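You operate a simulated robot arm through the tools that you are given. There is no shell and no other tool. Be economical: measure what you need, move in short steps, check, and stop when the job is done.

Carry out the task below with a simulated two-armed robot. There is one attempt and no reset: what you move stays moved.

Task
Take the purple towel from the top of the make-up table and lay it out flat on the top of the black table.

It is judged by the outcome, as a careful person would: the job done as asked, and still so three seconds after it is handed in. It fails if anything else is knocked over, pushed out of place, dropped, spilled or broken. Flat cloth is picked up by pressing the open fingertips on it (5 to 10 N) and closing them slowly along it; thin cloth reads only 2 to 8 mm in the jaws.

Robot
Two 7-joint arms with two-finger parallel grippers on one trunk, on a base that drives. Base frame: it is fixed to the floor where the robot stands at the start and does not move with it; the origin is under the middle of the robot, x ahead of it, y to its left, z up; the surface under the hand at the start is at about z = 0.8. Readings come in m, degrees, newtons and seconds.
The left shoulder is at the start at [0.05, 0.161, 1.073], the right one opposite. With the tool pointing down near the work surface each hand reaches from about 0.24 to 0.68 m from the robot's upright axis, wherever it stands, measured 20 degrees to its own side. Places, roughly: top of the black table [1, 1.1, 0.8]. Payload 3.43 kg a hand.
Tool frame (each hand has its own): the origin (TCP) lies between the finger pads and is the grasp point; the fingertips stand 0.03 m ahead of it; z points along the fingers, y is the line along which they close. Largest opening 0.094 m; finger width 0.028, thickness 0.01; the body of the gripper, 0.05 by 0.096 m, starts 0.055 m behind the TCP.
Orientation is that of the tool frame in the base frame, as a unit quaternion [x, y, z, w]. With the fingers straight down and closing along the base's y, the tool's x points along the base's -x, its y along +y and its z along -z.

Tools
- The arms move only by the tool jog_arm. It takes "left_motion", "right_motion" or both (then of equal length, played together; a hand with none holds still); each is a list of rows, each an object (a shift or turn left out is 0, a gripper value left out holds the last) with "angular": the turn, a rotation vector about the tool's x, y, z in degrees, a list of three; "xyz": the shift along the tool's x, y, z in m, a list of three; "jaw": the finger opening in m, from 0 to 0.094. In form: [{"angular": [ax, ay, az], "xyz": [x, y, z], "jaw": jaw}, ...]. A call has 1 to 10 rows; each row shifts and turns the commanded pose from where the row before left it, along the tool's axes as they then stand. Each row takes 0.2 s and may step no farther than 0.05 m and 8.6 degrees from the row before; otherwise, or with a gripper value out of range, the whole call is refused. Where a pose cannot be reached the arm comes as near as it can. A force on the tool above 40 N (or 10 N above the force at the start of the call, whichever is more), or a blocked arm, ends the call early, and 0.2 s more pass. The fingers move at their own pace (about 0.045 m/s each) and stop on an object; they squeeze with about 33 N. The grip force told is the motor's: it shows also when the fingers shut on nothing. Time passes only in rows, and 0.2 s behind the last, so rows that do not move let the fingers close. The reply holds the time, the measured pose of the TCP, the force on the tool along the base axes, the opening and the grip force, in the units named above and with some noise, with the torque about the TCP (base axes, N m) and any sound that the robot's microphone picked up, and new pictures: "show" is both (left out), scene, wrist or none (wrist: the cameras of the hands that moved).
- Cameras (640 x 400 px; columns grow to the right, rows downward): "scene" is now at [0.1323, 0.0062, 1.2132]; the picture's right is [0.10, -1.00, 0.00], its down [-0.43, -0.04, -0.90] and it looks along [0.90, 0.09, -0.43] (base axes); focal length 250 px, centre (320, 200). "left" rides on the left gripper at [0.076, -0.014, -0.102] in its tool frame; the picture's right is [0.18, 0.98, 0.00], its down [-0.75, 0.14, -0.64] and it looks along [-0.63, 0.12, 0.77] (tool axes); focal length 243 px, centre (320, 200). "right" rides on the right gripper at [0.076, 0.014, -0.103] in its tool frame; the picture's right is [-0.18, 0.98, 0.00], its down [-0.75, -0.14, -0.64] and it looks along [-0.63, -0.12, 0.77] (tool axes); focal length 243 px, centre (320, 200). There is no depth. A picture from a camera that has moved, and an enlarged one, comes with that camera's place and axes in the base frame and with its lens.
- lift_body(by): slides the trunk up (or, below 0, down) by that many m; the arms and the scene camera ride with it, the base frame stays. It gives what a move gives, with no picture.
- base_move(legs): drives the robot by 1 to 6 legs, each [ahead, left, turn to the left] in m, m and degrees, along the robot's own axes; the way and the turn of a leg run together, so that a leg with both is an arc; at most 1.5 m and 180 degrees a leg. The arms and the cameras ride along, it lands a little off, and it stops where it bumps. It gives what a move gives, and a new picture of the scene camera.
- aim_head(pan, tilt): turns the head with the scene camera to pan (to the left, within 80 degrees either way) and tilt (down, from -29 to 69), counted from straight ahead of the robot. It gives what a move gives, and a new picture of the scene camera.
- inspect(camera, box): a new picture of the part [left, top, right, bottom] of that camera's present view, enlarged. No time passes.
- job_done(): hands the job in; it is judged then, once.

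Work in short steps. Places have to be worked out from the pictures, the camera data and where the tool is seen: move nearer, look again, correct. Check each grasp and each placing, and mend what went wrong. You have 120 turns and 260 pictures in all, those below and enlarged ones among them. Open the grippers and draw the arms clear of the work before you hand the job in, unless the task says otherwise; then end with one line.

The tools are called after "Request:" as a command line: name --argument value ..., lists and objects as JSON in quotes. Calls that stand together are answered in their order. jog_arm: Moves the arms, as the interface text tells. Its arguments: {"type":"object","properties":{"left_motion":{"type":"array","items":{"type":"object","properties":{"angular":{"type":"array","items":{"type":"number"}},"xyz":{"type":"array","items":{"type":"number"}},"jaw":{"type":"number"}}}},"right_motion":{"type":"array","items":{"type":"object","properties":{"angular":{"type":"array","items":{"type":"number"}},"xyz":{"type":"array","items":{"type":"number"}},"jaw":{"type":"number"}}}},"show":{"type":"string","enum":["both","scene","wrist","none"]}},"required":[]} The other tools are called the same way: lift_body (by) slides the trunk up or down; base_move (legs) drives the base; aim_head (pan, tilt) turns the head that bears the scene camera; inspect (camera, box) takes an enlarged picture of a part of a camera's view; job_done () hands the job in.

At the start:

```text
t: 0.0
left_tcp_pos: [0.3598, 0.1945, 1.0524]
left_tcp_rot: [0.0, 1.0, 0.0, 0.0]
left_contact_force: [0.1, 0.1, 0.1]
left_torque: [-0.01, 0.0, 0.01]
left_finger_gap: 0.0939
left_finger_force: 0.0
right_tcp_pos: [0.4055, -0.0547, 1.0776]
right_tcp_rot: [0.0, 1.0, 0.001, 0.001]
right_contact_force: [-0.1, -0.4, 0.3]
right_torque: [0.0, 0.04, 0.03]
right_finger_gap: 0.0941
right_finger_force: 0.1
trunk travel left (down, up): [-0.1, 0.167]
robot x, y, heading: [0.0008, -0.0033, -0.1]
head pan, tilt: [5.5, 25.4]
```

scene: 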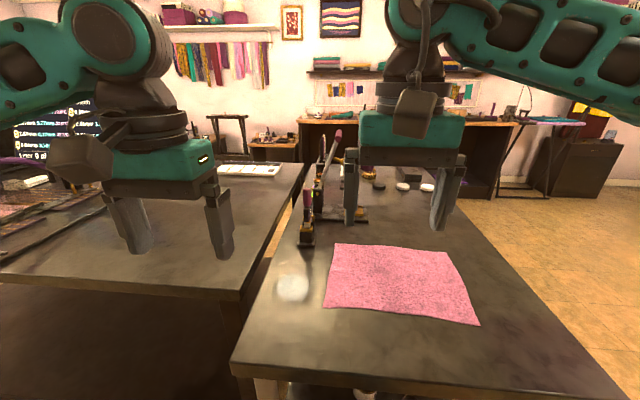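
right: 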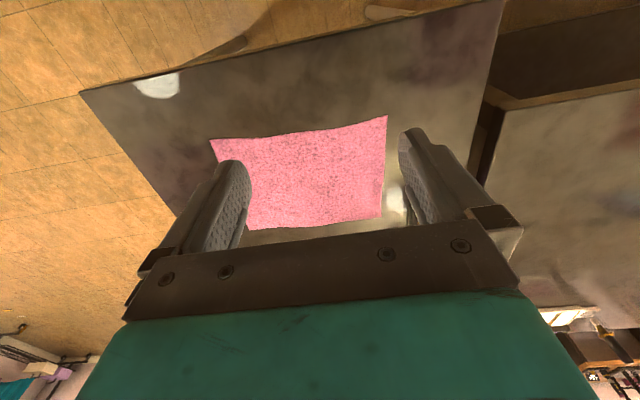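
left: 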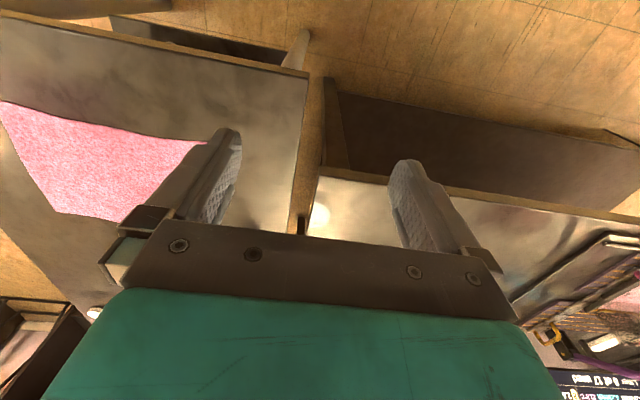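

The pink/purple cloth is right in front of me; I need to confirm which table is which, so I look to the left and right first.

Request:
aim_head --pan 50 --tilt 25

Request:
aim_head --pan -40 --tilt 25

Request:
aim_head --pan 5 --tilt 45

```text
t: 1.1
left_tcp_pos: [0.3598, 0.1945, 1.0527]
left_tcp_rot: [0.0, 1.0, 0.0, 0.0]
left_contact_force: [0.5, 0.7, 0.1]
left_torque: [-0.01, -0.02, -0.01]
left_finger_gap: 0.0941
left_finger_force: 0.0
right_tcp_pos: [0.4058, -0.0552, 1.0792]
right_tcp_rot: [0.001, 1.0, 0.0, 0.001]
right_contact_force: [-0.2, 0.1, 0.1]
right_torque: [0.02, 0.01, 0.0]
right_finger_gap: 0.0938
right_finger_force: 0.1
trunk travel left (down, up): [-0.1, 0.167]
robot x, y, heading: [0.0006, 0.0001, -0.0]
head pan, tilt: [50.0, 25.0]
camera scene: at [0.1, 0.0679, 1.2137], right [0.77, -0.64, 0.0], down [-0.27, -0.32, -0.91], along [0.58, 0.69, -0.42], focal length 250 px, centre (320, 200)
```

scene: 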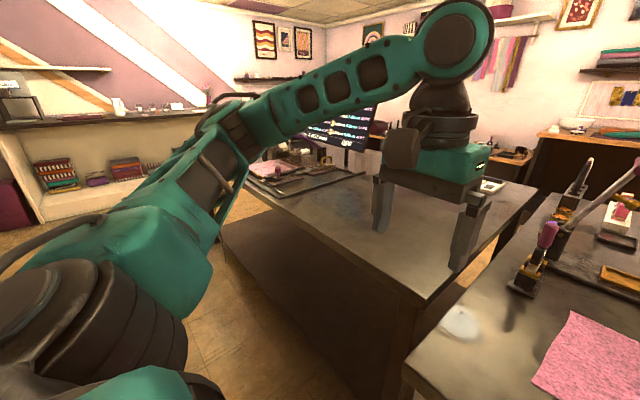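

```text
t: 2.8
left_tcp_pos: [0.3605, 0.1966, 1.0521]
left_tcp_rot: [0.0, 1.0, -0.001, 0.0]
left_contact_force: [-0.4, -0.3, -0.9]
left_torque: [-0.03, 0.01, -0.01]
left_finger_gap: 0.0939
left_finger_force: 0.1
right_tcp_pos: [0.4053, -0.0543, 1.0788]
right_tcp_rot: [0.001, 1.0, 0.001, 0.001]
right_contact_force: [-0.4, 0.3, -0.2]
right_torque: [-0.01, 0.02, -0.01]
right_finger_gap: 0.094
right_finger_force: 0.0
trunk travel left (down, up): [-0.1, 0.167]
robot x, y, heading: [-0.0017, 0.0007, 0.2]
head pan, tilt: [-40.0, 25.0]
camera scene: at [0.1113, -0.0618, 1.2137], right [-0.64, -0.77, 0.0], down [-0.32, 0.27, -0.91], along [0.69, -0.58, -0.42], focal length 250 px, centre (320, 200)
```

scene: 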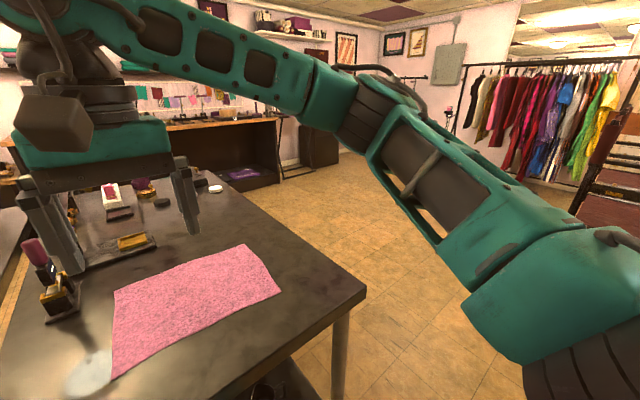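

```text
t: 3.9
left_tcp_pos: [0.3603, 0.1946, 1.0528]
left_tcp_rot: [0.0, 1.0, -0.001, 0.0]
left_contact_force: [0.2, 0.2, -0.5]
left_torque: [0.02, -0.01, 0.02]
left_finger_gap: 0.0942
left_finger_force: 0.1
right_tcp_pos: [0.4062, -0.0557, 1.0782]
right_tcp_rot: [0.001, 1.0, 0.001, 0.001]
right_contact_force: [-0.4, -0.1, -0.5]
right_torque: [0.01, 0.05, -0.03]
right_finger_gap: 0.0938
right_finger_force: 0.1
trunk travel left (down, up): [-0.1, 0.167]
robot x, y, heading: [-0.0008, 0.0003, -0.2]
head pan, tilt: [5.0, 45.0]
camera scene: at [0.1217, 0.0044, 1.1832], right [0.09, -1.0, 0.0], down [-0.7, -0.06, -0.71], along [0.7, 0.06, -0.71], focal length 250 px, centre (320, 200)
```

scene: 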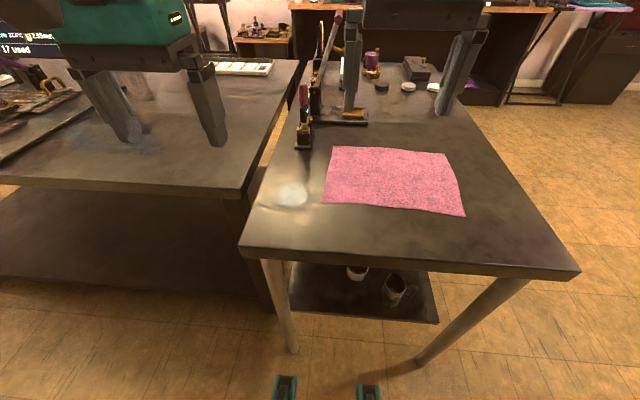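

The black table is the left one (right edge at y≈0.22, free area about x 0.52–1.2, y 0.25–0.8), and the towel lies on the table ahead, roughly x 0.48–0.70, y −0.28…0.03. I shift the base right so the towel is centred between the arms.

Request:
base_move --legs '[[0.03, -0.125, 0]]'

```text
t: 5.6
left_tcp_pos: [0.3898, 0.0744, 1.0522]
left_tcp_rot: [-0.002, 1.0, -0.001, 0.0]
left_contact_force: [-0.2, -0.5, -0.5]
left_torque: [0.01, -0.01, -0.01]
left_finger_gap: 0.094
left_finger_force: 0.1
right_tcp_pos: [0.4363, -0.1752, 1.0773]
right_tcp_rot: [-0.001, 1.0, 0.001, 0.002]
right_contact_force: [-0.6, -0.3, 0.2]
right_torque: [0.02, 0.02, 0.0]
right_finger_gap: 0.0938
right_finger_force: 0.0
trunk travel left (down, up): [-0.1, 0.167]
robot x, y, heading: [0.0328, -0.1242, -0.1]
head pan, tilt: [5.0, 45.0]
camera scene: at [0.152, -0.1168, 1.1832], right [0.09, -1.0, 0.0], down [-0.7, -0.06, -0.71], along [0.7, 0.06, -0.71], focal length 250 px, centre (320, 200)
```

scene: 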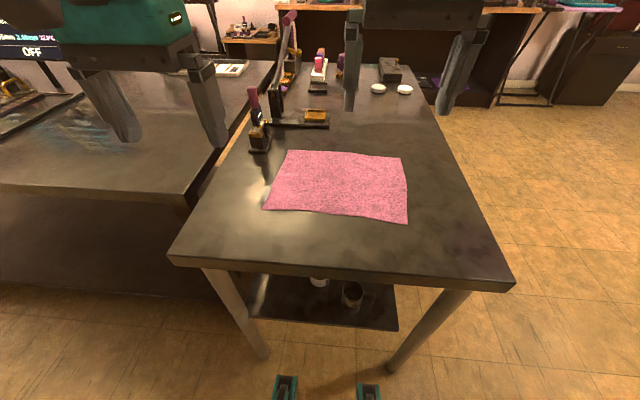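

Towel corners now read: near-left [0.496, 0.031], near-right [0.485, −0.264], far edge x≈0.705. I bring both hands above the near corners at TCP z≈0.90 with jaws half closed.

Request:
jog_arm --left_motion '[{"xyz": [-0.024, -0.015, 0.03], "jaw": 0.05}, {"xyz": [-0.024, -0.015, 0.03]}, {"xyz": [-0.024, -0.015, 0.03]}, {"xyz": [-0.024, -0.015, 0.03]}, {"xyz": [-0.024, -0.014, 0.03]}, {}]' --right_motion '[{"xyz": [-0.014, -0.012, 0.035], "jaw": 0.05}, {"xyz": [-0.014, -0.012, 0.035]}, {"xyz": [-0.014, -0.012, 0.035]}, {"xyz": [-0.014, -0.012, 0.035]}, {"xyz": [-0.014, -0.012, 0.035]}, {}]'

```text
t: 7.0
left_tcp_pos: [0.5092, -0.0002, 0.9033]
left_tcp_rot: [-0.002, 1.0, -0.001, -0.001]
left_contact_force: [0.8, 0.1, -0.1]
left_torque: [0.02, 0.03, 0.03]
left_finger_gap: 0.05
left_finger_force: 0.1
right_tcp_pos: [0.5055, -0.2351, 0.9053]
right_tcp_rot: [-0.001, 1.0, 0.001, 0.001]
right_contact_force: [0.0, -0.1, 1.5]
right_torque: [-0.02, 0.0, -0.01]
right_finger_gap: 0.0499
right_finger_force: 0.0
trunk travel left (down, up): [-0.1, 0.167]
robot x, y, heading: [0.0319, -0.1233, 0.1]
head pan, tilt: [5.0, 45.0]
camera scene: at [0.152, -0.1166, 1.1832], right [0.09, -1.0, 0.0], down [-0.7, -0.06, -0.71], along [0.7, 0.06, -0.71], focal length 250 px, centre (320, 200)
camera right: at [0.429, -0.22, 1.0052], right [0.18, 0.98, 0.0], down [0.75, -0.14, 0.64], along [0.63, -0.12, -0.77], focal length 243 px, centre (320, 200)
camera left: at [0.4344, -0.0144, 1.0051], right [-0.19, 0.98, 0.0], down [0.75, 0.14, 0.64], along [0.63, 0.12, -0.77], focal length 243 px, centre (320, 200)
```

scene: 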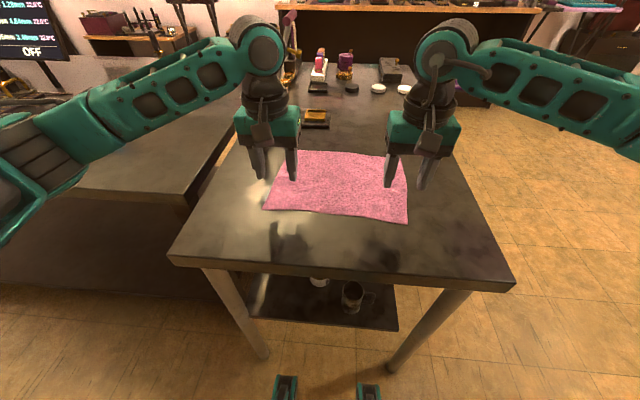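
right: 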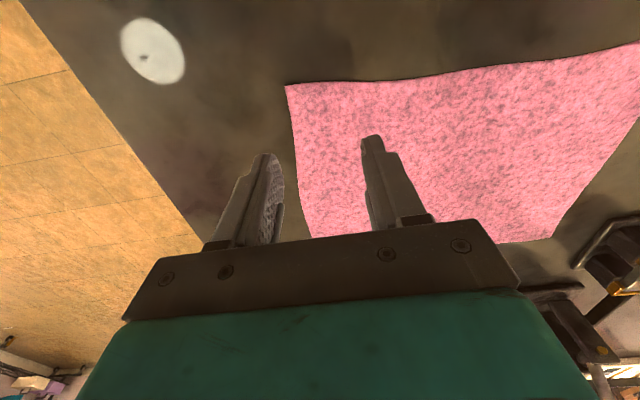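
left: 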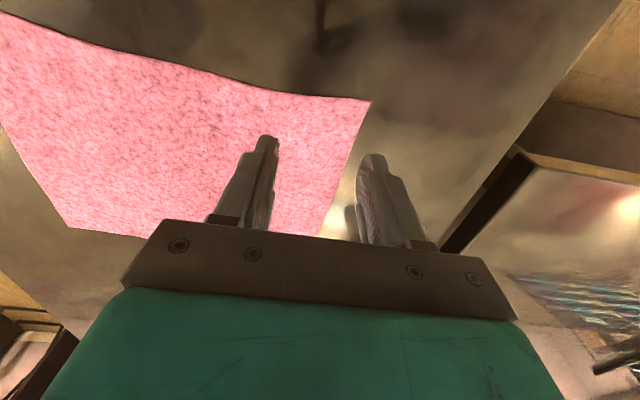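

From the wrist views the near corners are at about [0.478, −0.256] and [0.492, 0.038]. I shift the right hand inward, narrow the jaws to 0.04 and lower to just above the cloth.

Request:
jog_arm --left_motion '[{"xyz": [0.0, -0.001, 0.02], "jaw": 0.042}, {"xyz": [0.0, -0.001, 0.02]}, {"xyz": [0, 0, 0.015]}, {}]' --right_motion '[{"xyz": [0.005, 0.008, 0.02], "jaw": 0.042}, {"xyz": [0.005, 0.008, 0.02]}, {"xyz": [0, 0, 0.017]}, {}]' --show "wrist"

```text
t: 8.0
left_tcp_pos: [0.509, -0.0007, 0.8476]
left_tcp_rot: [-0.001, 1.0, -0.002, -0.001]
left_contact_force: [0.1, -0.1, 0.7]
left_torque: [0.0, -0.03, 0.03]
left_finger_gap: 0.042
left_finger_force: 0.2
right_tcp_pos: [0.4963, -0.2192, 0.8458]
right_tcp_rot: [-0.001, 1.0, 0.0, 0.001]
right_contact_force: [-0.6, -0.2, 0.0]
right_torque: [-0.02, 0.02, 0.0]
right_finger_gap: 0.042
right_finger_force: 0.1
trunk travel left (down, up): [-0.1, 0.167]
robot x, y, heading: [0.0336, -0.1236, 0.2]
head pan, tilt: [5.0, 45.0]
camera right: at [0.4193, -0.2036, 0.947], right [0.18, 0.98, 0.0], down [0.75, -0.14, 0.64], along [0.63, -0.12, -0.77], focal length 243 px, centre (320, 200)
camera left: at [0.4337, -0.016, 0.9494], right [-0.19, 0.98, 0.0], down [0.75, 0.15, 0.64], along [0.63, 0.12, -0.77], focal length 243 px, centre (320, 200)
```

right: 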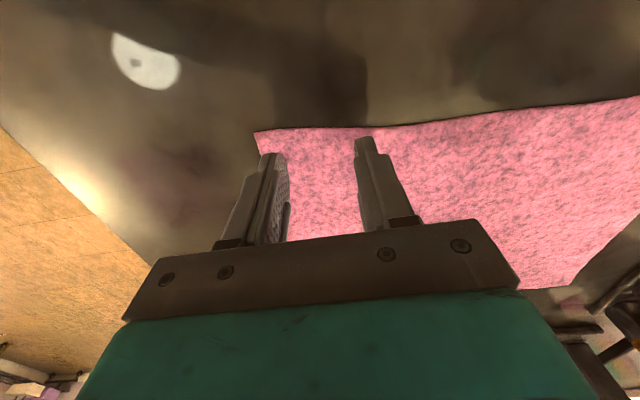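
left: 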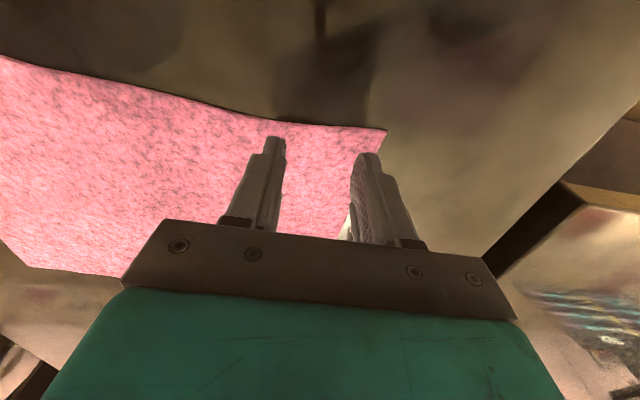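

Both jaws are over the cloth just inside the corners. I press down slowly in small steps.

Request:
jog_arm --left_motion '[{"xyz": [0, 0, 0.005]}, {"xyz": [0, 0, 0.005]}, {"xyz": [0, 0, 0.003]}, {}]' --right_motion '[{"xyz": [0, 0, 0.005]}, {"xyz": [0, 0, 0.005]}, {"xyz": [0, 0, 0.002]}, {}]' --show "none"

```text
t: 9.0
left_tcp_pos: [0.5113, -0.001, 0.8332]
left_tcp_rot: [-0.002, 1.0, -0.002, 0.0]
left_contact_force: [0.2, -0.1, 0.7]
left_torque: [-0.02, -0.02, -0.02]
left_finger_gap: 0.0419
left_finger_force: 0.0
right_tcp_pos: [0.4972, -0.2188, 0.8335]
right_tcp_rot: [-0.001, 1.0, 0.001, 0.001]
right_contact_force: [0.8, -0.5, -0.1]
right_torque: [-0.03, 0.01, -0.04]
right_finger_gap: 0.0416
right_finger_force: 0.1
trunk travel left (down, up): [-0.1, 0.167]
robot x, y, heading: [0.0297, -0.1233, 0.3]
head pan, tilt: [5.0, 45.0]
```

No contact yet; continuing downward in 2 mm steps.

Request:
jog_arm --left_motion '[{"xyz": [0, 0, 0.002]}, {"xyz": [0, 0, 0.002]}, {}]' --right_motion '[{"xyz": [0, 0, 0.002]}, {"xyz": [0, 0, 0.002]}, {}]' --show "none"

```text
t: 9.8
left_tcp_pos: [0.5108, -0.0011, 0.8311]
left_tcp_rot: [-0.001, 1.0, -0.001, 0.002]
left_contact_force: [1.5, 0.2, 8.8]
left_torque: [0.14, -0.01, -0.05]
left_finger_gap: 0.0419
left_finger_force: 0.0
right_tcp_pos: [0.4982, -0.2173, 0.8321]
right_tcp_rot: [-0.001, 1.0, 0.0, 0.002]
right_contact_force: [0.6, 0.5, 3.8]
right_torque: [-0.03, 0.01, 0.01]
right_finger_gap: 0.042
right_finger_force: 0.0
trunk travel left (down, up): [-0.1, 0.167]
robot x, y, heading: [0.0287, -0.1197, 0.3]
head pan, tilt: [5.0, 45.0]
```

Contact: left 8.8 N, right 3.8 N. I press the right 1 mm more and close both slowly.

Request:
jog_arm --left_motion '[{"jaw": 0.042}, {"jaw": 0.036}, {"jaw": 0.03}, {"jaw": 0.024}, {"jaw": 0.018}, {"jaw": 0.012}, {"jaw": 0.006}, {"jaw": 0.0}, {}, {}]' --right_motion '[{"xyz": [0, 0, 0.0015], "jaw": 0.042}, {"jaw": 0.036}, {"jaw": 0.03}, {"jaw": 0.024}, {"jaw": 0.018}, {"jaw": 0.012}, {"jaw": 0.006}, {"jaw": 0.0}, {}, {}]' --show "wrist"

```text
t: 12.0
left_tcp_pos: [0.5092, -0.002, 0.832]
left_tcp_rot: [-0.002, 1.0, -0.002, 0.0]
left_contact_force: [-0.7, -13.1, 8.6]
left_torque: [-0.4, 0.05, -0.01]
left_finger_gap: 0.0071
left_finger_force: 33.0
right_tcp_pos: [0.4965, -0.2165, 0.8309]
right_tcp_rot: [-0.002, 1.0, 0.003, 0.003]
right_contact_force: [1.0, 15.5, 19.3]
right_torque: [0.41, 0.0, 0.04]
right_finger_gap: 0.002
right_finger_force: 32.8
trunk travel left (down, up): [-0.1, 0.167]
robot x, y, heading: [0.0281, -0.1214, 0.1]
head pan, tilt: [5.0, 45.0]
camera right: at [0.419, -0.2018, 0.9329], right [0.18, 0.98, 0.01], down [0.75, -0.14, 0.64], along [0.64, -0.11, -0.76], focal length 243 px, centre (320, 200)
camera left: at [0.432, -0.0161, 0.9338], right [-0.19, 0.98, 0.0], down [0.75, 0.15, 0.64], along [0.63, 0.12, -0.77], focal length 243 px, centre (320, 200)
```

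right: 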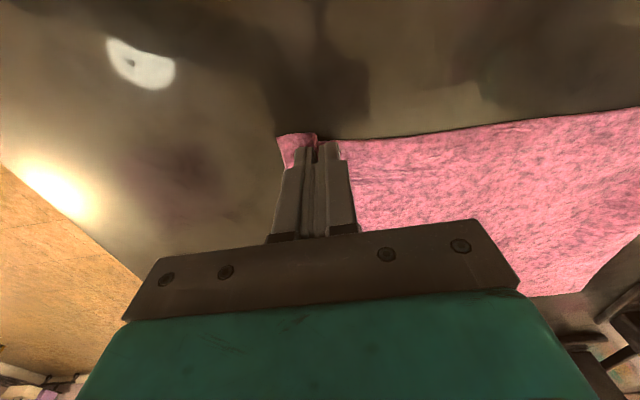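
left: 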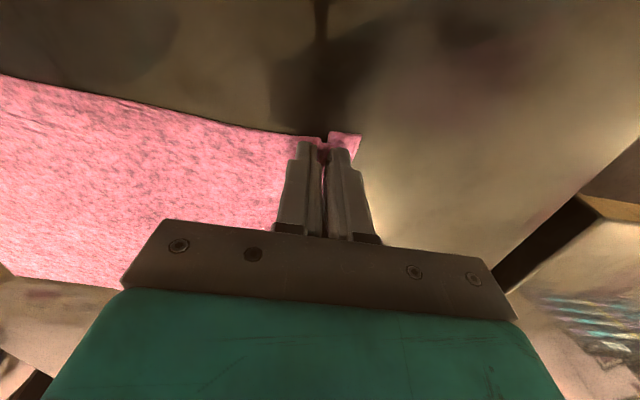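

Both grasps hold cloth (7 mm and 2 mm), and it is taut between the hands. I ease the hands inward a little while lifting.

Request:
jog_arm --left_motion '[{"xyz": [0, -0.003, -0.005]}, {"xyz": [0, -0.002, -0.015]}, {"xyz": [0, 0, -0.03]}, {"xyz": [0, 0, -0.03]}, {}]' --right_motion '[{"xyz": [0, 0.003, -0.005]}, {"xyz": [0, 0.002, -0.015]}, {"xyz": [0, 0, -0.03]}, {"xyz": [0, 0, -0.03]}, {}]'

```text
t: 13.2
left_tcp_pos: [0.51, -0.006, 0.9103]
left_tcp_rot: [-0.002, 1.0, 0.0, -0.002]
left_contact_force: [0.0, -2.3, 1.1]
left_torque: [-0.07, -0.01, -0.03]
left_finger_gap: 0.0066
left_finger_force: 33.3
right_tcp_pos: [0.4967, -0.2147, 0.9069]
right_tcp_rot: [0.0, 1.0, 0.001, 0.0]
right_contact_force: [0.8, 2.5, 0.7]
right_torque: [0.08, -0.02, 0.0]
right_finger_gap: 0.002
right_finger_force: 33.6
trunk travel left (down, up): [-0.1, 0.167]
robot x, y, heading: [0.03, -0.1226, -0.0]
head pan, tilt: [5.0, 45.0]
camera scene: at [0.1519, -0.1166, 1.1831], right [0.09, -1.0, 0.0], down [-0.7, -0.06, -0.71], along [0.7, 0.06, -0.71], focal length 250 px, centre (320, 200)
camera right: at [0.4204, -0.1993, 1.0094], right [0.18, 0.98, 0.0], down [0.75, -0.14, 0.64], along [0.63, -0.12, -0.77], focal length 243 px, centre (320, 200)
camera left: at [0.4342, -0.0209, 1.0123], right [-0.19, 0.98, 0.0], down [0.75, 0.14, 0.64], along [0.63, 0.12, -0.77], focal length 243 px, centre (320, 200)
```

scene: 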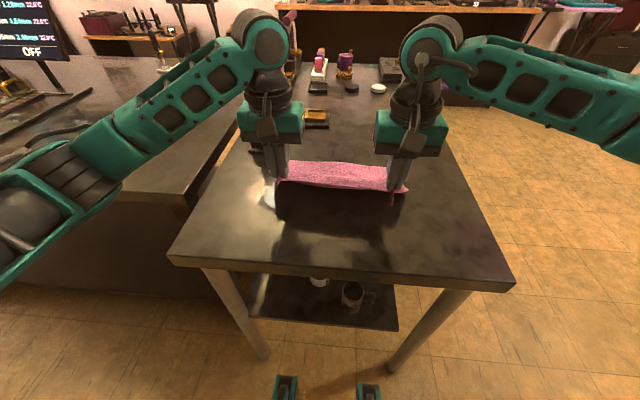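
right: 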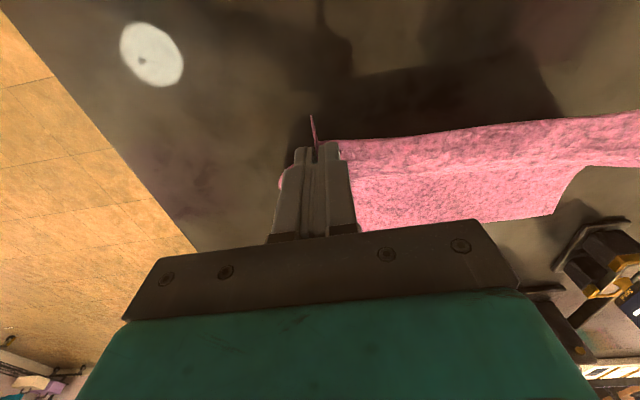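
left: 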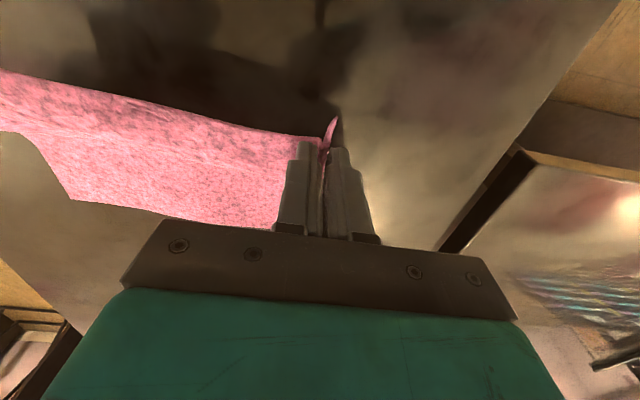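

The cloth hangs from both hands. I lift to z≈1.16 and draw back a little so it clears the bottles on the way left.

Request:
jog_arm --left_motion '[{"xyz": [0, 0, -0.04]}, {"xyz": [0, 0, -0.04]}, {"xyz": [0.01, 0, -0.04]}, {"xyz": [0.02, 0, -0.04]}, {"xyz": [0.02, 0, -0.04]}, {"xyz": [0.02, 0, -0.04]}, {}]' --right_motion '[{"xyz": [0, 0, -0.04]}, {"xyz": [0, 0, -0.04]}, {"xyz": [0.01, 0, -0.04]}, {"xyz": [0.02, 0, -0.04]}, {"xyz": [0.01, 0, -0.04]}, {"xyz": [0.015, 0, -0.04]}, {}]' --show "scene"

```text
t: 14.8
left_tcp_pos: [0.442, -0.0055, 1.1505]
left_tcp_rot: [-0.002, 1.0, -0.001, 0.0]
left_contact_force: [0.2, -1.2, -0.4]
left_torque: [-0.02, 0.0, 0.03]
left_finger_gap: 0.0069
left_finger_force: 32.8
right_tcp_pos: [0.4398, -0.2129, 1.15]
right_tcp_rot: [0.0, 1.0, 0.0, 0.0]
right_contact_force: [0.0, 1.1, -0.6]
right_torque: [0.03, -0.05, 0.01]
right_finger_gap: 0.002
right_finger_force: 33.1
trunk travel left (down, up): [-0.1, 0.167]
robot x, y, heading: [0.0297, -0.1213, 0.4]
head pan, tilt: [5.0, 45.0]
camera scene: at [0.1523, -0.1166, 1.183], right [0.09, -1.0, 0.0], down [-0.7, -0.06, -0.71], along [0.7, 0.06, -0.71], focal length 250 px, centre (320, 200)
```

scene: 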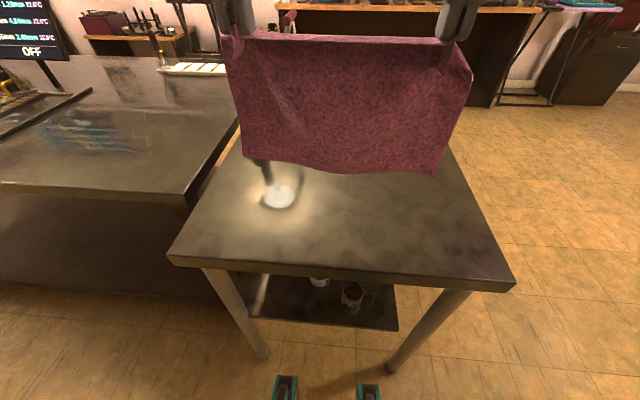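

Cloth hangs cleanly between the hands. Now I drive left about 0.62 m so the hands face the free part of the black table.

Request:
base_move --legs '[[0, 0.62, 0]]'

```text
t: 20.8
left_tcp_pos: [0.4413, 0.621, 1.1497]
left_tcp_rot: [0.0, 1.0, -0.001, 0.0]
left_contact_force: [-0.3, -1.8, -0.1]
left_torque: [-0.05, 0.03, 0.03]
left_finger_gap: 0.0066
left_finger_force: 33.3
right_tcp_pos: [0.4378, 0.414, 1.1505]
right_tcp_rot: [0.001, 1.0, 0.0, 0.001]
right_contact_force: [-1.0, 1.1, -0.6]
right_torque: [0.01, 0.01, 0.02]
right_finger_gap: 0.002
right_finger_force: 33.0
trunk travel left (down, up): [-0.1, 0.167]
robot x, y, heading: [0.0312, 0.504, 0.1]
head pan, tilt: [5.0, 45.0]
camera scene: at [0.1509, 0.511, 1.1832], right [0.09, -1.0, 0.0], down [-0.7, -0.06, -0.71], along [0.7, 0.06, -0.71], focal length 250 px, centre (320, 200)
```

scene: 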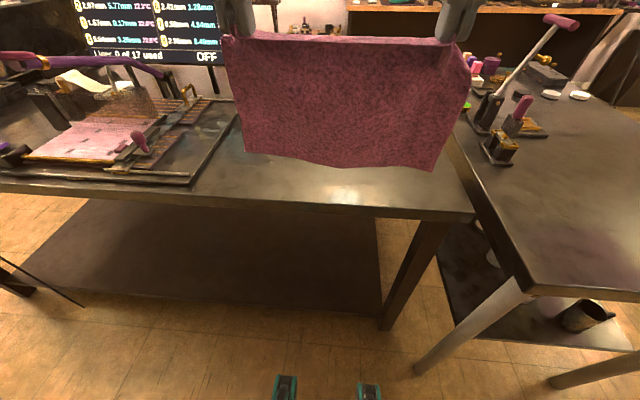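

The free area is y≈0.22–0.84, x from 0.52; the towel is centred at y≈0.52. I drive forward 0.14 m (base front stays short of the table).

Request:
base_move --legs '[[0.14, 0, 0]]'

Request:
jog_arm --left_motion '[{"xyz": [-0.04, 0, 0]}, {"xyz": [-0.04, 0, 0.01]}, {"xyz": [-0.04, 0, 0.01]}, {"xyz": [-0.04, 0, 0.02]}, {"xyz": [-0.04, 0, 0.02]}, {}, {}]' --right_motion '[{"xyz": [-0.04, 0, 0]}, {"xyz": [-0.04, 0, 0.01]}, {"xyz": [-0.04, 0, 0.01]}, {"xyz": [-0.04, 0, 0.02]}, {"xyz": [-0.04, 0, 0.02]}, {}, {}]' --show "scene"

```text
t: 22.1
left_tcp_pos: [0.584, 0.6221, 1.1503]
left_tcp_rot: [-0.001, 1.0, 0.0, 0.0]
left_contact_force: [-0.1, -1.7, 0.2]
left_torque: [-0.06, 0.01, 0.02]
left_finger_gap: 0.0066
left_finger_force: 32.9
right_tcp_pos: [0.5797, 0.4147, 1.1505]
right_tcp_rot: [0.001, 1.0, 0.001, 0.001]
right_contact_force: [-0.1, 1.4, 0.0]
right_torque: [0.0, 0.05, -0.01]
right_finger_gap: 0.002
right_finger_force: 32.9
trunk travel left (down, up): [-0.1, 0.167]
robot x, y, heading: [0.1713, 0.504, 0.0]
head pan, tilt: [5.0, 45.0]
camera scene: at [0.2923, 0.511, 1.1831], right [0.09, -1.0, 0.0], down [-0.7, -0.06, -0.71], along [0.7, 0.06, -0.71], focal length 250 px, centre (320, 200)
```

scene: 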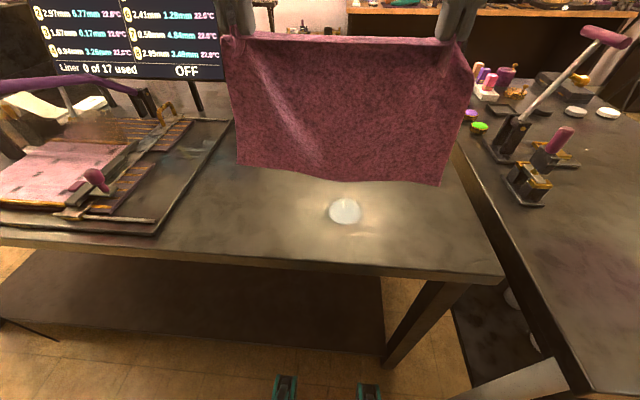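

```text
t: 23.7
left_tcp_pos: [0.7694, 0.6214, 1.0957]
left_tcp_rot: [0.001, 1.0, -0.001, 0.001]
left_contact_force: [0.0, -6.9, -0.2]
left_torque: [-0.25, 0.01, -0.07]
left_finger_gap: 0.0031
left_finger_force: 32.9
left hand out of reach, approached as far as the arm can: row 5
right_tcp_pos: [0.7638, 0.4157, 1.0892]
right_tcp_rot: [-0.002, 1.0, 0.001, 0.001]
right_contact_force: [0.9, 6.7, -1.3]
right_torque: [0.19, -0.07, 0.01]
right_finger_gap: 0.0019
right_finger_force: 33.3
right hand out of reach, approached as far as the arm can: row 5
trunk travel left (down, up): [-0.1, 0.167]
robot x, y, heading: [0.1687, 0.5095, -0.0]
head pan, tilt: [5.0, 45.0]
camera scene: at [0.2918, 0.5111, 1.1831], right [0.09, -1.0, 0.0], down [-0.7, -0.06, -0.71], along [0.7, 0.06, -0.71], focal length 250 px, centre (320, 200)
```

scene: 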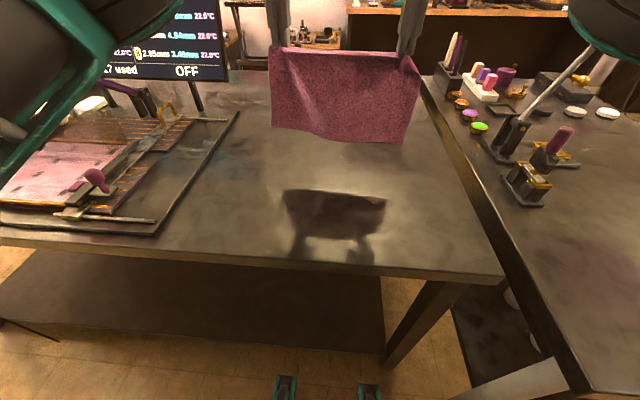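

Hands at x≈0.767, cloth bottom at z≈0.89–0.91. Lateral tension rose to 7 N, so I ease inward a few mm and lower until the bottom edge is about to touch.

Request:
jog_arm --left_motion '[{"xyz": [0.008, -0.003, 0.01]}, {"xyz": [0.006, 0, 0.02]}, {"xyz": [0, 0, 0.02]}, {"xyz": [0, 0, 0.02]}, {"xyz": [0, 0, 0.015]}, {}, {}]' --right_motion '[{"xyz": [0.008, 0.003, 0.01]}, {"xyz": [0.006, 0, 0.02]}, {"xyz": [0, 0, 0.02]}, {"xyz": [0, 0, 0.02]}, {"xyz": [0, 0, 0.015]}, {}, {}]' --show "scene"

```text
t: 25.3
left_tcp_pos: [0.7876, 0.6173, 1.0334]
left_tcp_rot: [0.0, 1.0, 0.001, -0.001]
left_contact_force: [-0.7, -3.5, -0.3]
left_torque: [-0.16, 0.06, -0.02]
left_finger_gap: 0.0026
left_finger_force: 33.0
left hand out of reach, approached as far as the arm can: row 1, 2, 3, 4, 5
right_tcp_pos: [0.7503, 0.4201, 1.0034]
right_tcp_rot: [0.001, 1.0, 0.0, 0.001]
right_contact_force: [1.3, 3.8, 1.0]
right_torque: [0.13, -0.04, 0.02]
right_finger_gap: 0.002
right_finger_force: 32.5
trunk travel left (down, up): [-0.1, 0.167]
robot x, y, heading: [0.1738, 0.5062, 0.1]
head pan, tilt: [5.0, 45.0]
camera scene: at [0.2918, 0.511, 1.1831], right [0.09, -1.0, 0.0], down [-0.7, -0.06, -0.71], along [0.7, 0.06, -0.71], focal length 250 px, centre (320, 200)
```

scene: 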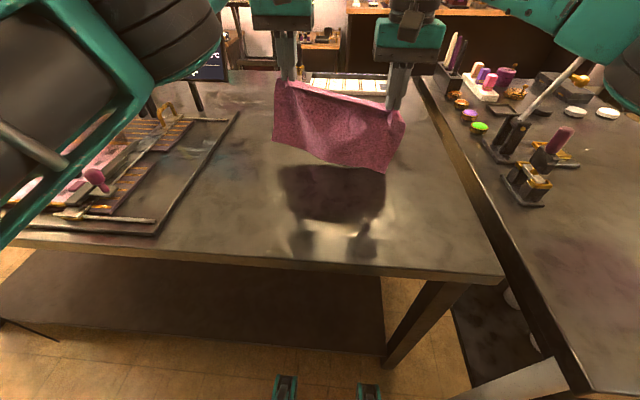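

The left arm is at a reach limit and lags. I bring it back to match the right hand (x≈0.75, z≈1.0).

Request:
jog_arm --left_motion '[{"xyz": [0.02, 0, 0.0]}, {"xyz": [0.01, 0, 0.0]}, {}, {}]' --show "scene"

```text
t: 26.3
left_tcp_pos: [0.7843, 0.612, 1.0429]
left_tcp_rot: [0.0, 1.0, -0.001, -0.001]
left_contact_force: [-0.9, -2.2, 0.8]
left_torque: [-0.1, 0.04, -0.05]
left_finger_gap: 0.0026
left_finger_force: 32.9
left hand out of reach, approached as far as the arm can: row 1, 2
right_tcp_pos: [0.7485, 0.4204, 1.0034]
right_tcp_rot: [0.002, 1.0, 0.001, 0.001]
right_contact_force: [1.0, 1.9, 0.1]
right_torque: [0.03, -0.03, 0.0]
right_finger_gap: 0.002
right_finger_force: 33.5
trunk travel left (down, up): [-0.1, 0.167]
robot x, y, heading: [0.1701, 0.5072, 0.3]
head pan, tilt: [5.0, 45.0]
camera scene: at [0.2918, 0.511, 1.1832], right [0.09, -1.0, 0.0], down [-0.7, -0.06, -0.71], along [0.7, 0.06, -0.71], focal length 250 px, centre (320, 200)
```

scene: 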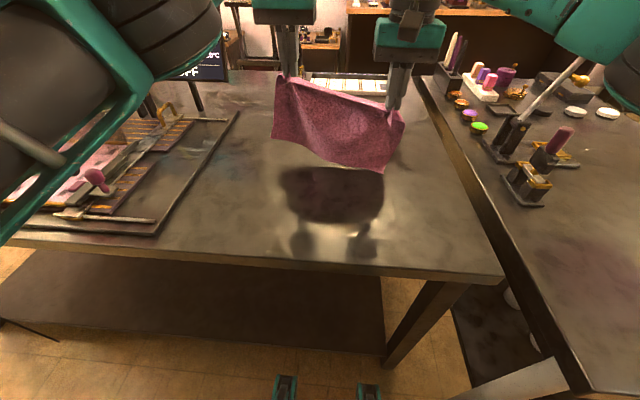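

The left arm is stuck near a joint limit. I retract both hands upward/backward together to recover a good arm posture.

Request:
jog_arm --left_motion '[{"xyz": [0.01, 0, -0.03]}, {"xyz": [0.03, 0, -0.03]}, {"xyz": [0.03, 0, -0.02]}, {}, {}]' --right_motion '[{"xyz": [0.02, 0, -0.03]}, {"xyz": [0.03, 0, -0.03]}, {"xyz": [0.03, 0, -0.02]}, {}, {}]' --show "scene"

```text
t: 27.5
left_tcp_pos: [0.7502, 0.6083, 1.1312]
left_tcp_rot: [0.002, 1.0, -0.001, 0.001]
left_contact_force: [-4.0, -8.5, -3.0]
left_torque: [-0.26, 0.13, -0.03]
left_finger_gap: 0.0027
left_finger_force: 33.6
left hand out of reach, approached as far as the arm can: row 2, 3
right_tcp_pos: [0.6704, 0.4217, 1.083]
right_tcp_rot: [0.001, 1.0, 0.001, 0.001]
right_contact_force: [4.1, 8.0, 1.8]
right_torque: [0.26, -0.1, -0.02]
right_finger_gap: 0.0021
right_finger_force: 33.2
trunk travel left (down, up): [-0.1, 0.167]
robot x, y, heading: [0.1757, 0.5067, 0.0]
head pan, tilt: [5.0, 45.0]
camera scene: at [0.292, 0.511, 1.1831], right [0.09, -1.0, 0.0], down [-0.7, -0.06, -0.71], along [0.7, 0.06, -0.71], focal length 250 px, centre (320, 200)
```

scene: 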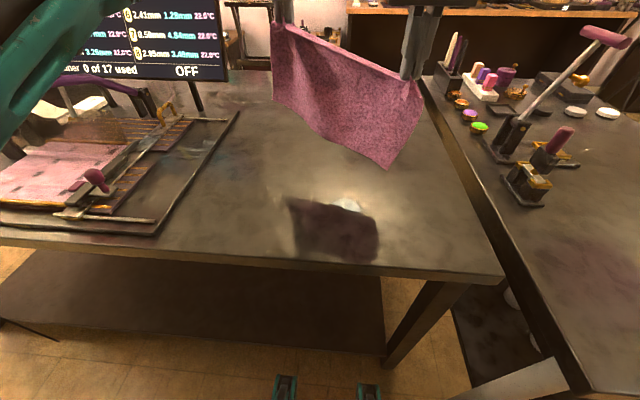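

The left arm seems stretched straight (elbow singular). I nudge it with a small tool tilt while commanding it back, keeping the right still.

Request:
jog_arm --left_motion '[{"angular": [0, 6, 0]}, {"angular": [0, 6, 0]}, {"angular": [6, 0, 0]}, {}, {"angular": [-6, 0, 0]}, {}]' --right_motion '[{"xyz": [-0.02, 0, -0.01]}, {"xyz": [-0.02, 0, -0.01]}, {}, {}, {}, {}]' --show "scene"

```text
t: 28.9
left_tcp_pos: [0.7486, 0.6107, 1.1361]
left_tcp_rot: [0.001, 1.0, -0.001, 0.001]
left_contact_force: [-0.3, -0.5, -0.8]
left_torque: [-0.01, 0.0, -0.02]
left_finger_gap: 0.0025
left_finger_force: 32.9
left hand out of reach, approached as far as the arm can: row 1, 2, 3, 5
right_tcp_pos: [0.7087, 0.4204, 1.1019]
right_tcp_rot: [0.001, 1.0, 0.001, 0.001]
right_contact_force: [0.1, 0.0, -1.0]
right_torque: [0.0, -0.03, 0.0]
right_finger_gap: 0.0022
right_finger_force: 33.1
trunk travel left (down, up): [-0.1, 0.167]
robot x, y, heading: [0.1706, 0.5075, 0.2]
head pan, tilt: [5.0, 45.0]
camera scene: at [0.292, 0.5113, 1.1831], right [0.09, -1.0, 0.0], down [-0.7, -0.06, -0.71], along [0.7, 0.06, -0.71], focal length 250 px, centre (320, 200)
```

scene: 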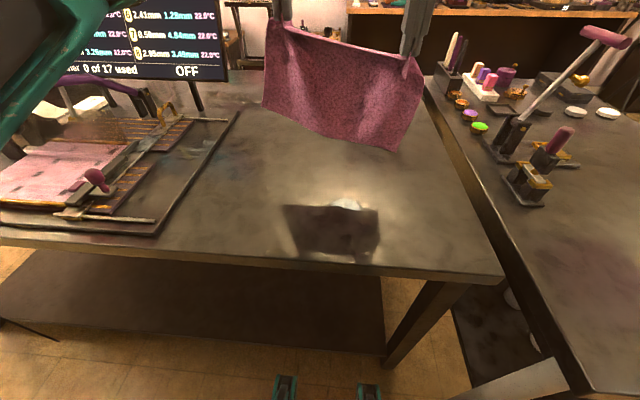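

The tilt was not followed. I undo it and command the left hand further back and up, with the right following a bit.

Request:
jog_arm --left_motion '[{"angular": [0, -6, 0]}, {"angular": [0, -6, 0]}, {"xyz": [0.04, 0, 0]}, {"xyz": [0.04, 0, 0]}, {}, {}]' --show "none"

```text
t: 30.3
left_tcp_pos: [0.6704, 0.6092, 1.1199]
left_tcp_rot: [0.001, 0.994, 0.0, 0.106]
left_contact_force: [-0.2, -0.1, 1.0]
left_torque: [0.02, -0.03, 0.0]
left_finger_gap: 0.0023
left_finger_force: 33.3
left hand out of reach, approached as far as the arm can: row 1
right_tcp_pos: [0.7094, 0.4203, 1.1019]
right_tcp_rot: [0.0, 1.0, 0.001, 0.001]
right_contact_force: [-0.2, 0.0, -0.6]
right_torque: [-0.02, 0.02, -0.02]
right_finger_gap: 0.0021
right_finger_force: 33.0
trunk travel left (down, up): [-0.1, 0.167]
robot x, y, heading: [0.1659, 0.5065, -0.0]
head pan, tilt: [5.0, 45.0]
```

The left arm is free again at [0.670, 0.609, 1.120] but tilted 12°. I straighten it, and bring the right to the same x and z.

Request:
jog_arm --left_motion '[{"angular": [0, 6.1, 0]}, {"angular": [0, 6.1, 0]}, {}, {}]' --right_motion '[{"xyz": [0.02, 0, -0.01]}, {"xyz": [0.019, 0, -0.01]}, {}, {}]' --show "scene"

```text
t: 31.3
left_tcp_pos: [0.6706, 0.6088, 1.1198]
left_tcp_rot: [0.001, 1.0, -0.001, 0.0]
left_contact_force: [0.1, -0.3, 0.9]
left_torque: [0.0, 0.03, 0.03]
left_finger_gap: 0.0025
left_finger_force: 33.1
right_tcp_pos: [0.6691, 0.4192, 1.1228]
right_tcp_rot: [0.001, 1.0, 0.001, 0.001]
right_contact_force: [0.4, 0.2, -0.2]
right_torque: [-0.01, 0.03, -0.01]
right_finger_gap: 0.0021
right_finger_force: 32.9
trunk travel left (down, up): [-0.1, 0.167]
robot x, y, heading: [0.1741, 0.5051, 0.1]
head pan, tilt: [5.0, 45.0]
camera scene: at [0.2918, 0.511, 1.1832], right [0.09, -1.0, 0.0], down [-0.7, -0.06, -0.71], along [0.7, 0.06, -0.71], focal length 250 px, centre (320, 200)
```

scene: 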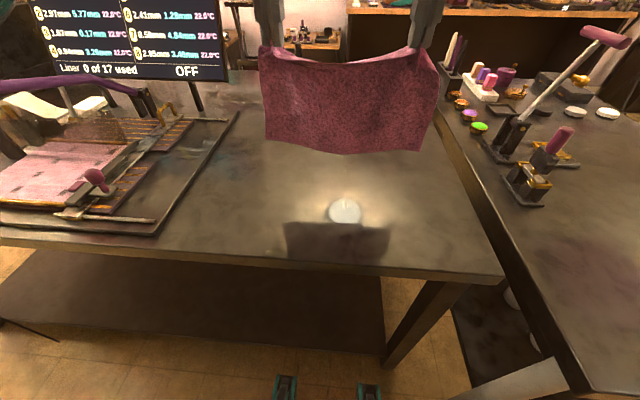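

Both hands are aligned again. I go down first at x≈0.67 to z≈1.04, restoring the lateral spread, then go forward at the lower height where the reach is larger.

Request:
jog_arm --left_motion '[{"xyz": [0, 0.003, 0.03]}, {"xyz": [0, 0.003, 0.03]}, {"xyz": [-0.01, 0, 0.02]}, {"xyz": [-0.03, 0, 0.005]}, {"xyz": [-0.03, 0, 0.005]}, {}, {}]' --right_motion '[{"xyz": [0, -0.003, 0.03]}, {"xyz": [0, -0.003, 0.03]}, {"xyz": [-0.01, 0, 0.022]}, {"xyz": [-0.03, 0, 0.005]}, {"xyz": [-0.03, 0, 0.005]}, {}, {}]' --show "scene"

```text
t: 32.9
left_tcp_pos: [0.7403, 0.6158, 1.0269]
left_tcp_rot: [0.001, 1.0, -0.001, -0.001]
left_contact_force: [-0.3, -3.5, 0.5]
left_torque: [-0.13, -0.01, 0.01]
left_finger_gap: 0.0024
left_finger_force: 33.3
right_tcp_pos: [0.7408, 0.415, 1.0313]
right_tcp_rot: [0.0, 1.0, 0.001, 0.001]
right_contact_force: [-0.6, 4.8, -0.1]
right_torque: [0.11, 0.01, -0.01]
right_finger_gap: 0.0017
right_finger_force: 33.1
trunk travel left (down, up): [-0.1, 0.167]
robot x, y, heading: [0.1669, 0.5064, -0.1]
head pan, tilt: [5.0, 45.0]
camera scene: at [0.2918, 0.511, 1.1831], right [0.09, -1.0, 0.0], down [-0.7, -0.06, -0.71], along [0.7, 0.06, -0.71], focal length 250 px, centre (320, 200)
```

scene: 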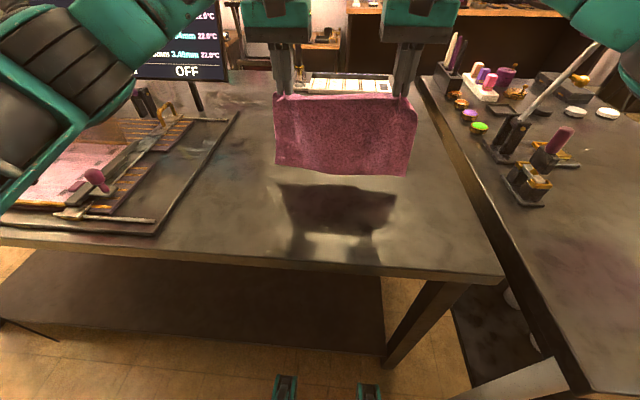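

Bottom edge is ~25 mm above the table. I touch it down and start laying: move back and down equally.

Request:
jog_arm --left_motion '[{"xyz": [-0.012, 0, 0.012]}, {"xyz": [0, 0, 0.013]}, {"xyz": [0.018, 0, 0.015]}, {"xyz": [0.02, 0, 0.018]}, {"xyz": [0.02, 0, 0.019]}, {"xyz": [0.02, 0, 0.02]}, {}]' --right_motion '[{"xyz": [-0.012, 0, 0.014]}, {"xyz": [0, 0, 0.015]}, {"xyz": [0.018, 0, 0.015]}, {"xyz": [0.02, 0, 0.018]}, {"xyz": [0.02, 0, 0.019]}, {"xyz": [0.02, 0, 0.02]}, {}]' --show "scene"

```text
t: 34.5
left_tcp_pos: [0.6731, 0.6146, 0.9319]
left_tcp_rot: [0.001, 1.0, 0.0, -0.001]
left_contact_force: [0.2, -2.3, 0.3]
left_torque: [-0.12, -0.02, 0.02]
left_finger_gap: 0.0026
left_finger_force: 32.9
right_tcp_pos: [0.6751, 0.415, 0.9292]
right_tcp_rot: [0.001, 1.0, 0.0, 0.001]
right_contact_force: [-0.8, 2.2, 0.6]
right_torque: [0.08, -0.05, 0.02]
right_finger_gap: 0.002
right_finger_force: 33.2
trunk travel left (down, up): [-0.1, 0.167]
robot x, y, heading: [0.1681, 0.5079, -0.1]
head pan, tilt: [5.0, 45.0]
camera scene: at [0.2918, 0.511, 1.1832], right [0.09, -1.0, 0.0], down [-0.7, -0.06, -0.71], along [0.7, 0.06, -0.71], focal length 250 px, centre (320, 200)
```

scene: 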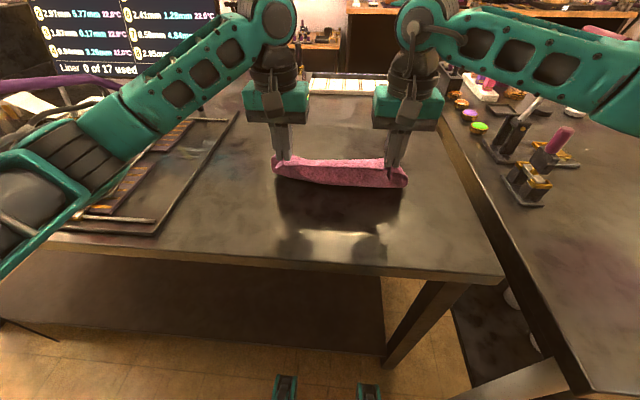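

Laying proceeds with cloth showing ahead of the hands. I continue back and down to just above the table.

Request:
jog_arm --left_motion '[{"xyz": [0.021, 0, 0.02]}, {"xyz": [0.021, 0, 0.02]}, {"xyz": [0.021, 0, 0.02]}, {"xyz": [0.021, 0, 0.018]}, {"xyz": [0.018, 0, 0.012]}, {}]' --right_motion '[{"xyz": [0.021, 0, 0.02]}, {"xyz": [0.021, 0, 0.02]}, {"xyz": [0.021, 0, 0.02]}, {"xyz": [0.021, 0, 0.018]}, {"xyz": [0.018, 0, 0.01]}, {}]'

```text
t: 35.9
left_tcp_pos: [0.5715, 0.6161, 0.8419]
left_tcp_rot: [0.0, 1.0, -0.001, 0.0]
left_contact_force: [0.6, -2.7, -0.2]
left_torque: [-0.15, -0.03, 0.02]
left_finger_gap: 0.0027
left_finger_force: 32.9
right_tcp_pos: [0.5731, 0.4139, 0.8408]
right_tcp_rot: [0.001, 1.0, 0.001, 0.001]
right_contact_force: [-0.1, 3.9, -0.4]
right_torque: [0.05, 0.01, 0.02]
right_finger_gap: 0.002
right_finger_force: 33.0
trunk travel left (down, up): [-0.1, 0.167]
robot x, y, heading: [0.1724, 0.5091, -0.1]
head pan, tilt: [5.0, 45.0]
camera scene: at [0.2918, 0.511, 1.1832], right [0.09, -1.0, 0.0], down [-0.7, -0.06, -0.71], along [0.7, 0.06, -0.71], focal length 250 px, centre (320, 200)
camera right: at [0.496, 0.4304, 0.9432], right [0.19, 0.98, 0.0], down [0.75, -0.14, 0.64], along [0.63, -0.12, -0.77], focal length 243 px, centre (320, 200)
camera left: at [0.4957, 0.6023, 0.9443], right [-0.18, 0.98, 0.0], down [0.75, 0.14, 0.64], along [0.63, 0.12, -0.77], focal length 243 px, centre (320, 200)
```

scene: 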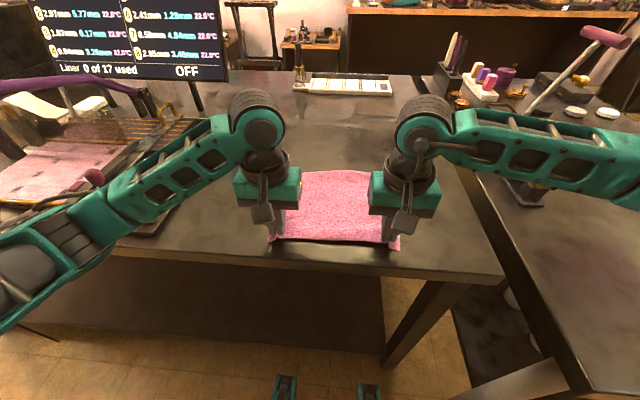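
right: 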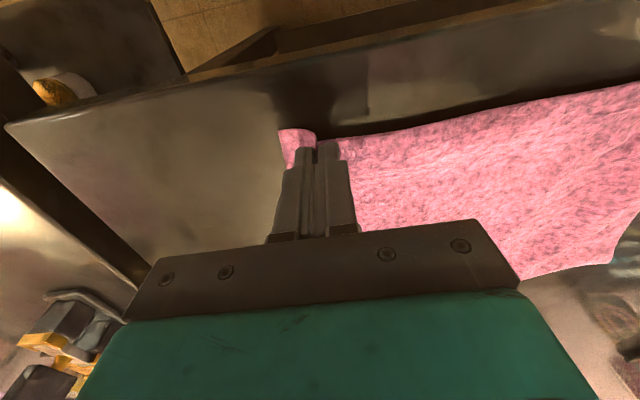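
left: 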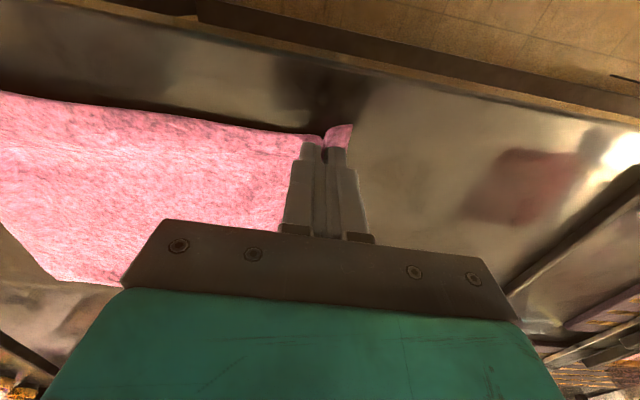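

The towel is laid out; only the held corners are up. I lower until the tips nearly touch and open the jaws gradually so the pinched fold spreads.

Request:
jog_arm --left_motion '[{"xyz": [0, 0, 0.005]}, {"xyz": [0.002, 0, 0.004]}, {"jaw": 0.005}, {"jaw": 0.012}, {"jaw": 0.02}, {"jaw": 0.028}, {"jaw": 0.036}, {"jaw": 0.045}, {}]' --right_motion '[{"xyz": [0, 0, 0.005]}, {"xyz": [0.002, 0, 0.004]}, {"jaw": 0.005}, {"jaw": 0.012}, {"jaw": 0.02}, {"jaw": 0.028}, {"jaw": 0.036}, {"jaw": 0.045}, {}]' --show "wrist"

```text
t: 37.9
left_tcp_pos: [0.5703, 0.6163, 0.832]
left_tcp_rot: [0.0, 1.0, -0.001, 0.0]
left_contact_force: [-0.6, 0.6, 0.1]
left_torque: [0.02, 0.01, -0.01]
left_finger_gap: 0.0451
left_finger_force: 0.1
right_tcp_pos: [0.5701, 0.4154, 0.8331]
right_tcp_rot: [0.001, 1.0, 0.001, 0.002]
right_contact_force: [0.1, 0.0, -0.3]
right_torque: [0.02, -0.02, 0.01]
right_finger_gap: 0.0451
right_finger_force: 0.1
trunk travel left (down, up): [-0.1, 0.167]
robot x, y, heading: [0.171, 0.5038, 0.2]
head pan, tilt: [5.0, 45.0]
camera right: at [0.4933, 0.4298, 0.9348], right [0.19, 0.98, 0.0], down [0.75, -0.14, 0.64], along [0.63, -0.12, -0.77], focal length 243 px, centre (320, 200)
camera left: at [0.4938, 0.6022, 0.9352], right [-0.18, 0.98, 0.0], down [0.75, 0.14, 0.64], along [0.63, 0.12, -0.77], focal length 243 px, centre (320, 200)
```

right: 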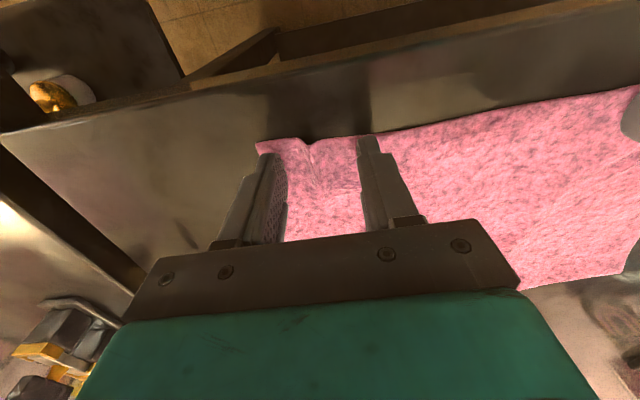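
left: 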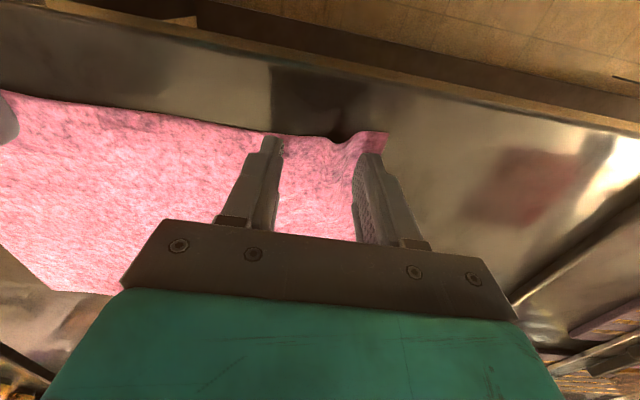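

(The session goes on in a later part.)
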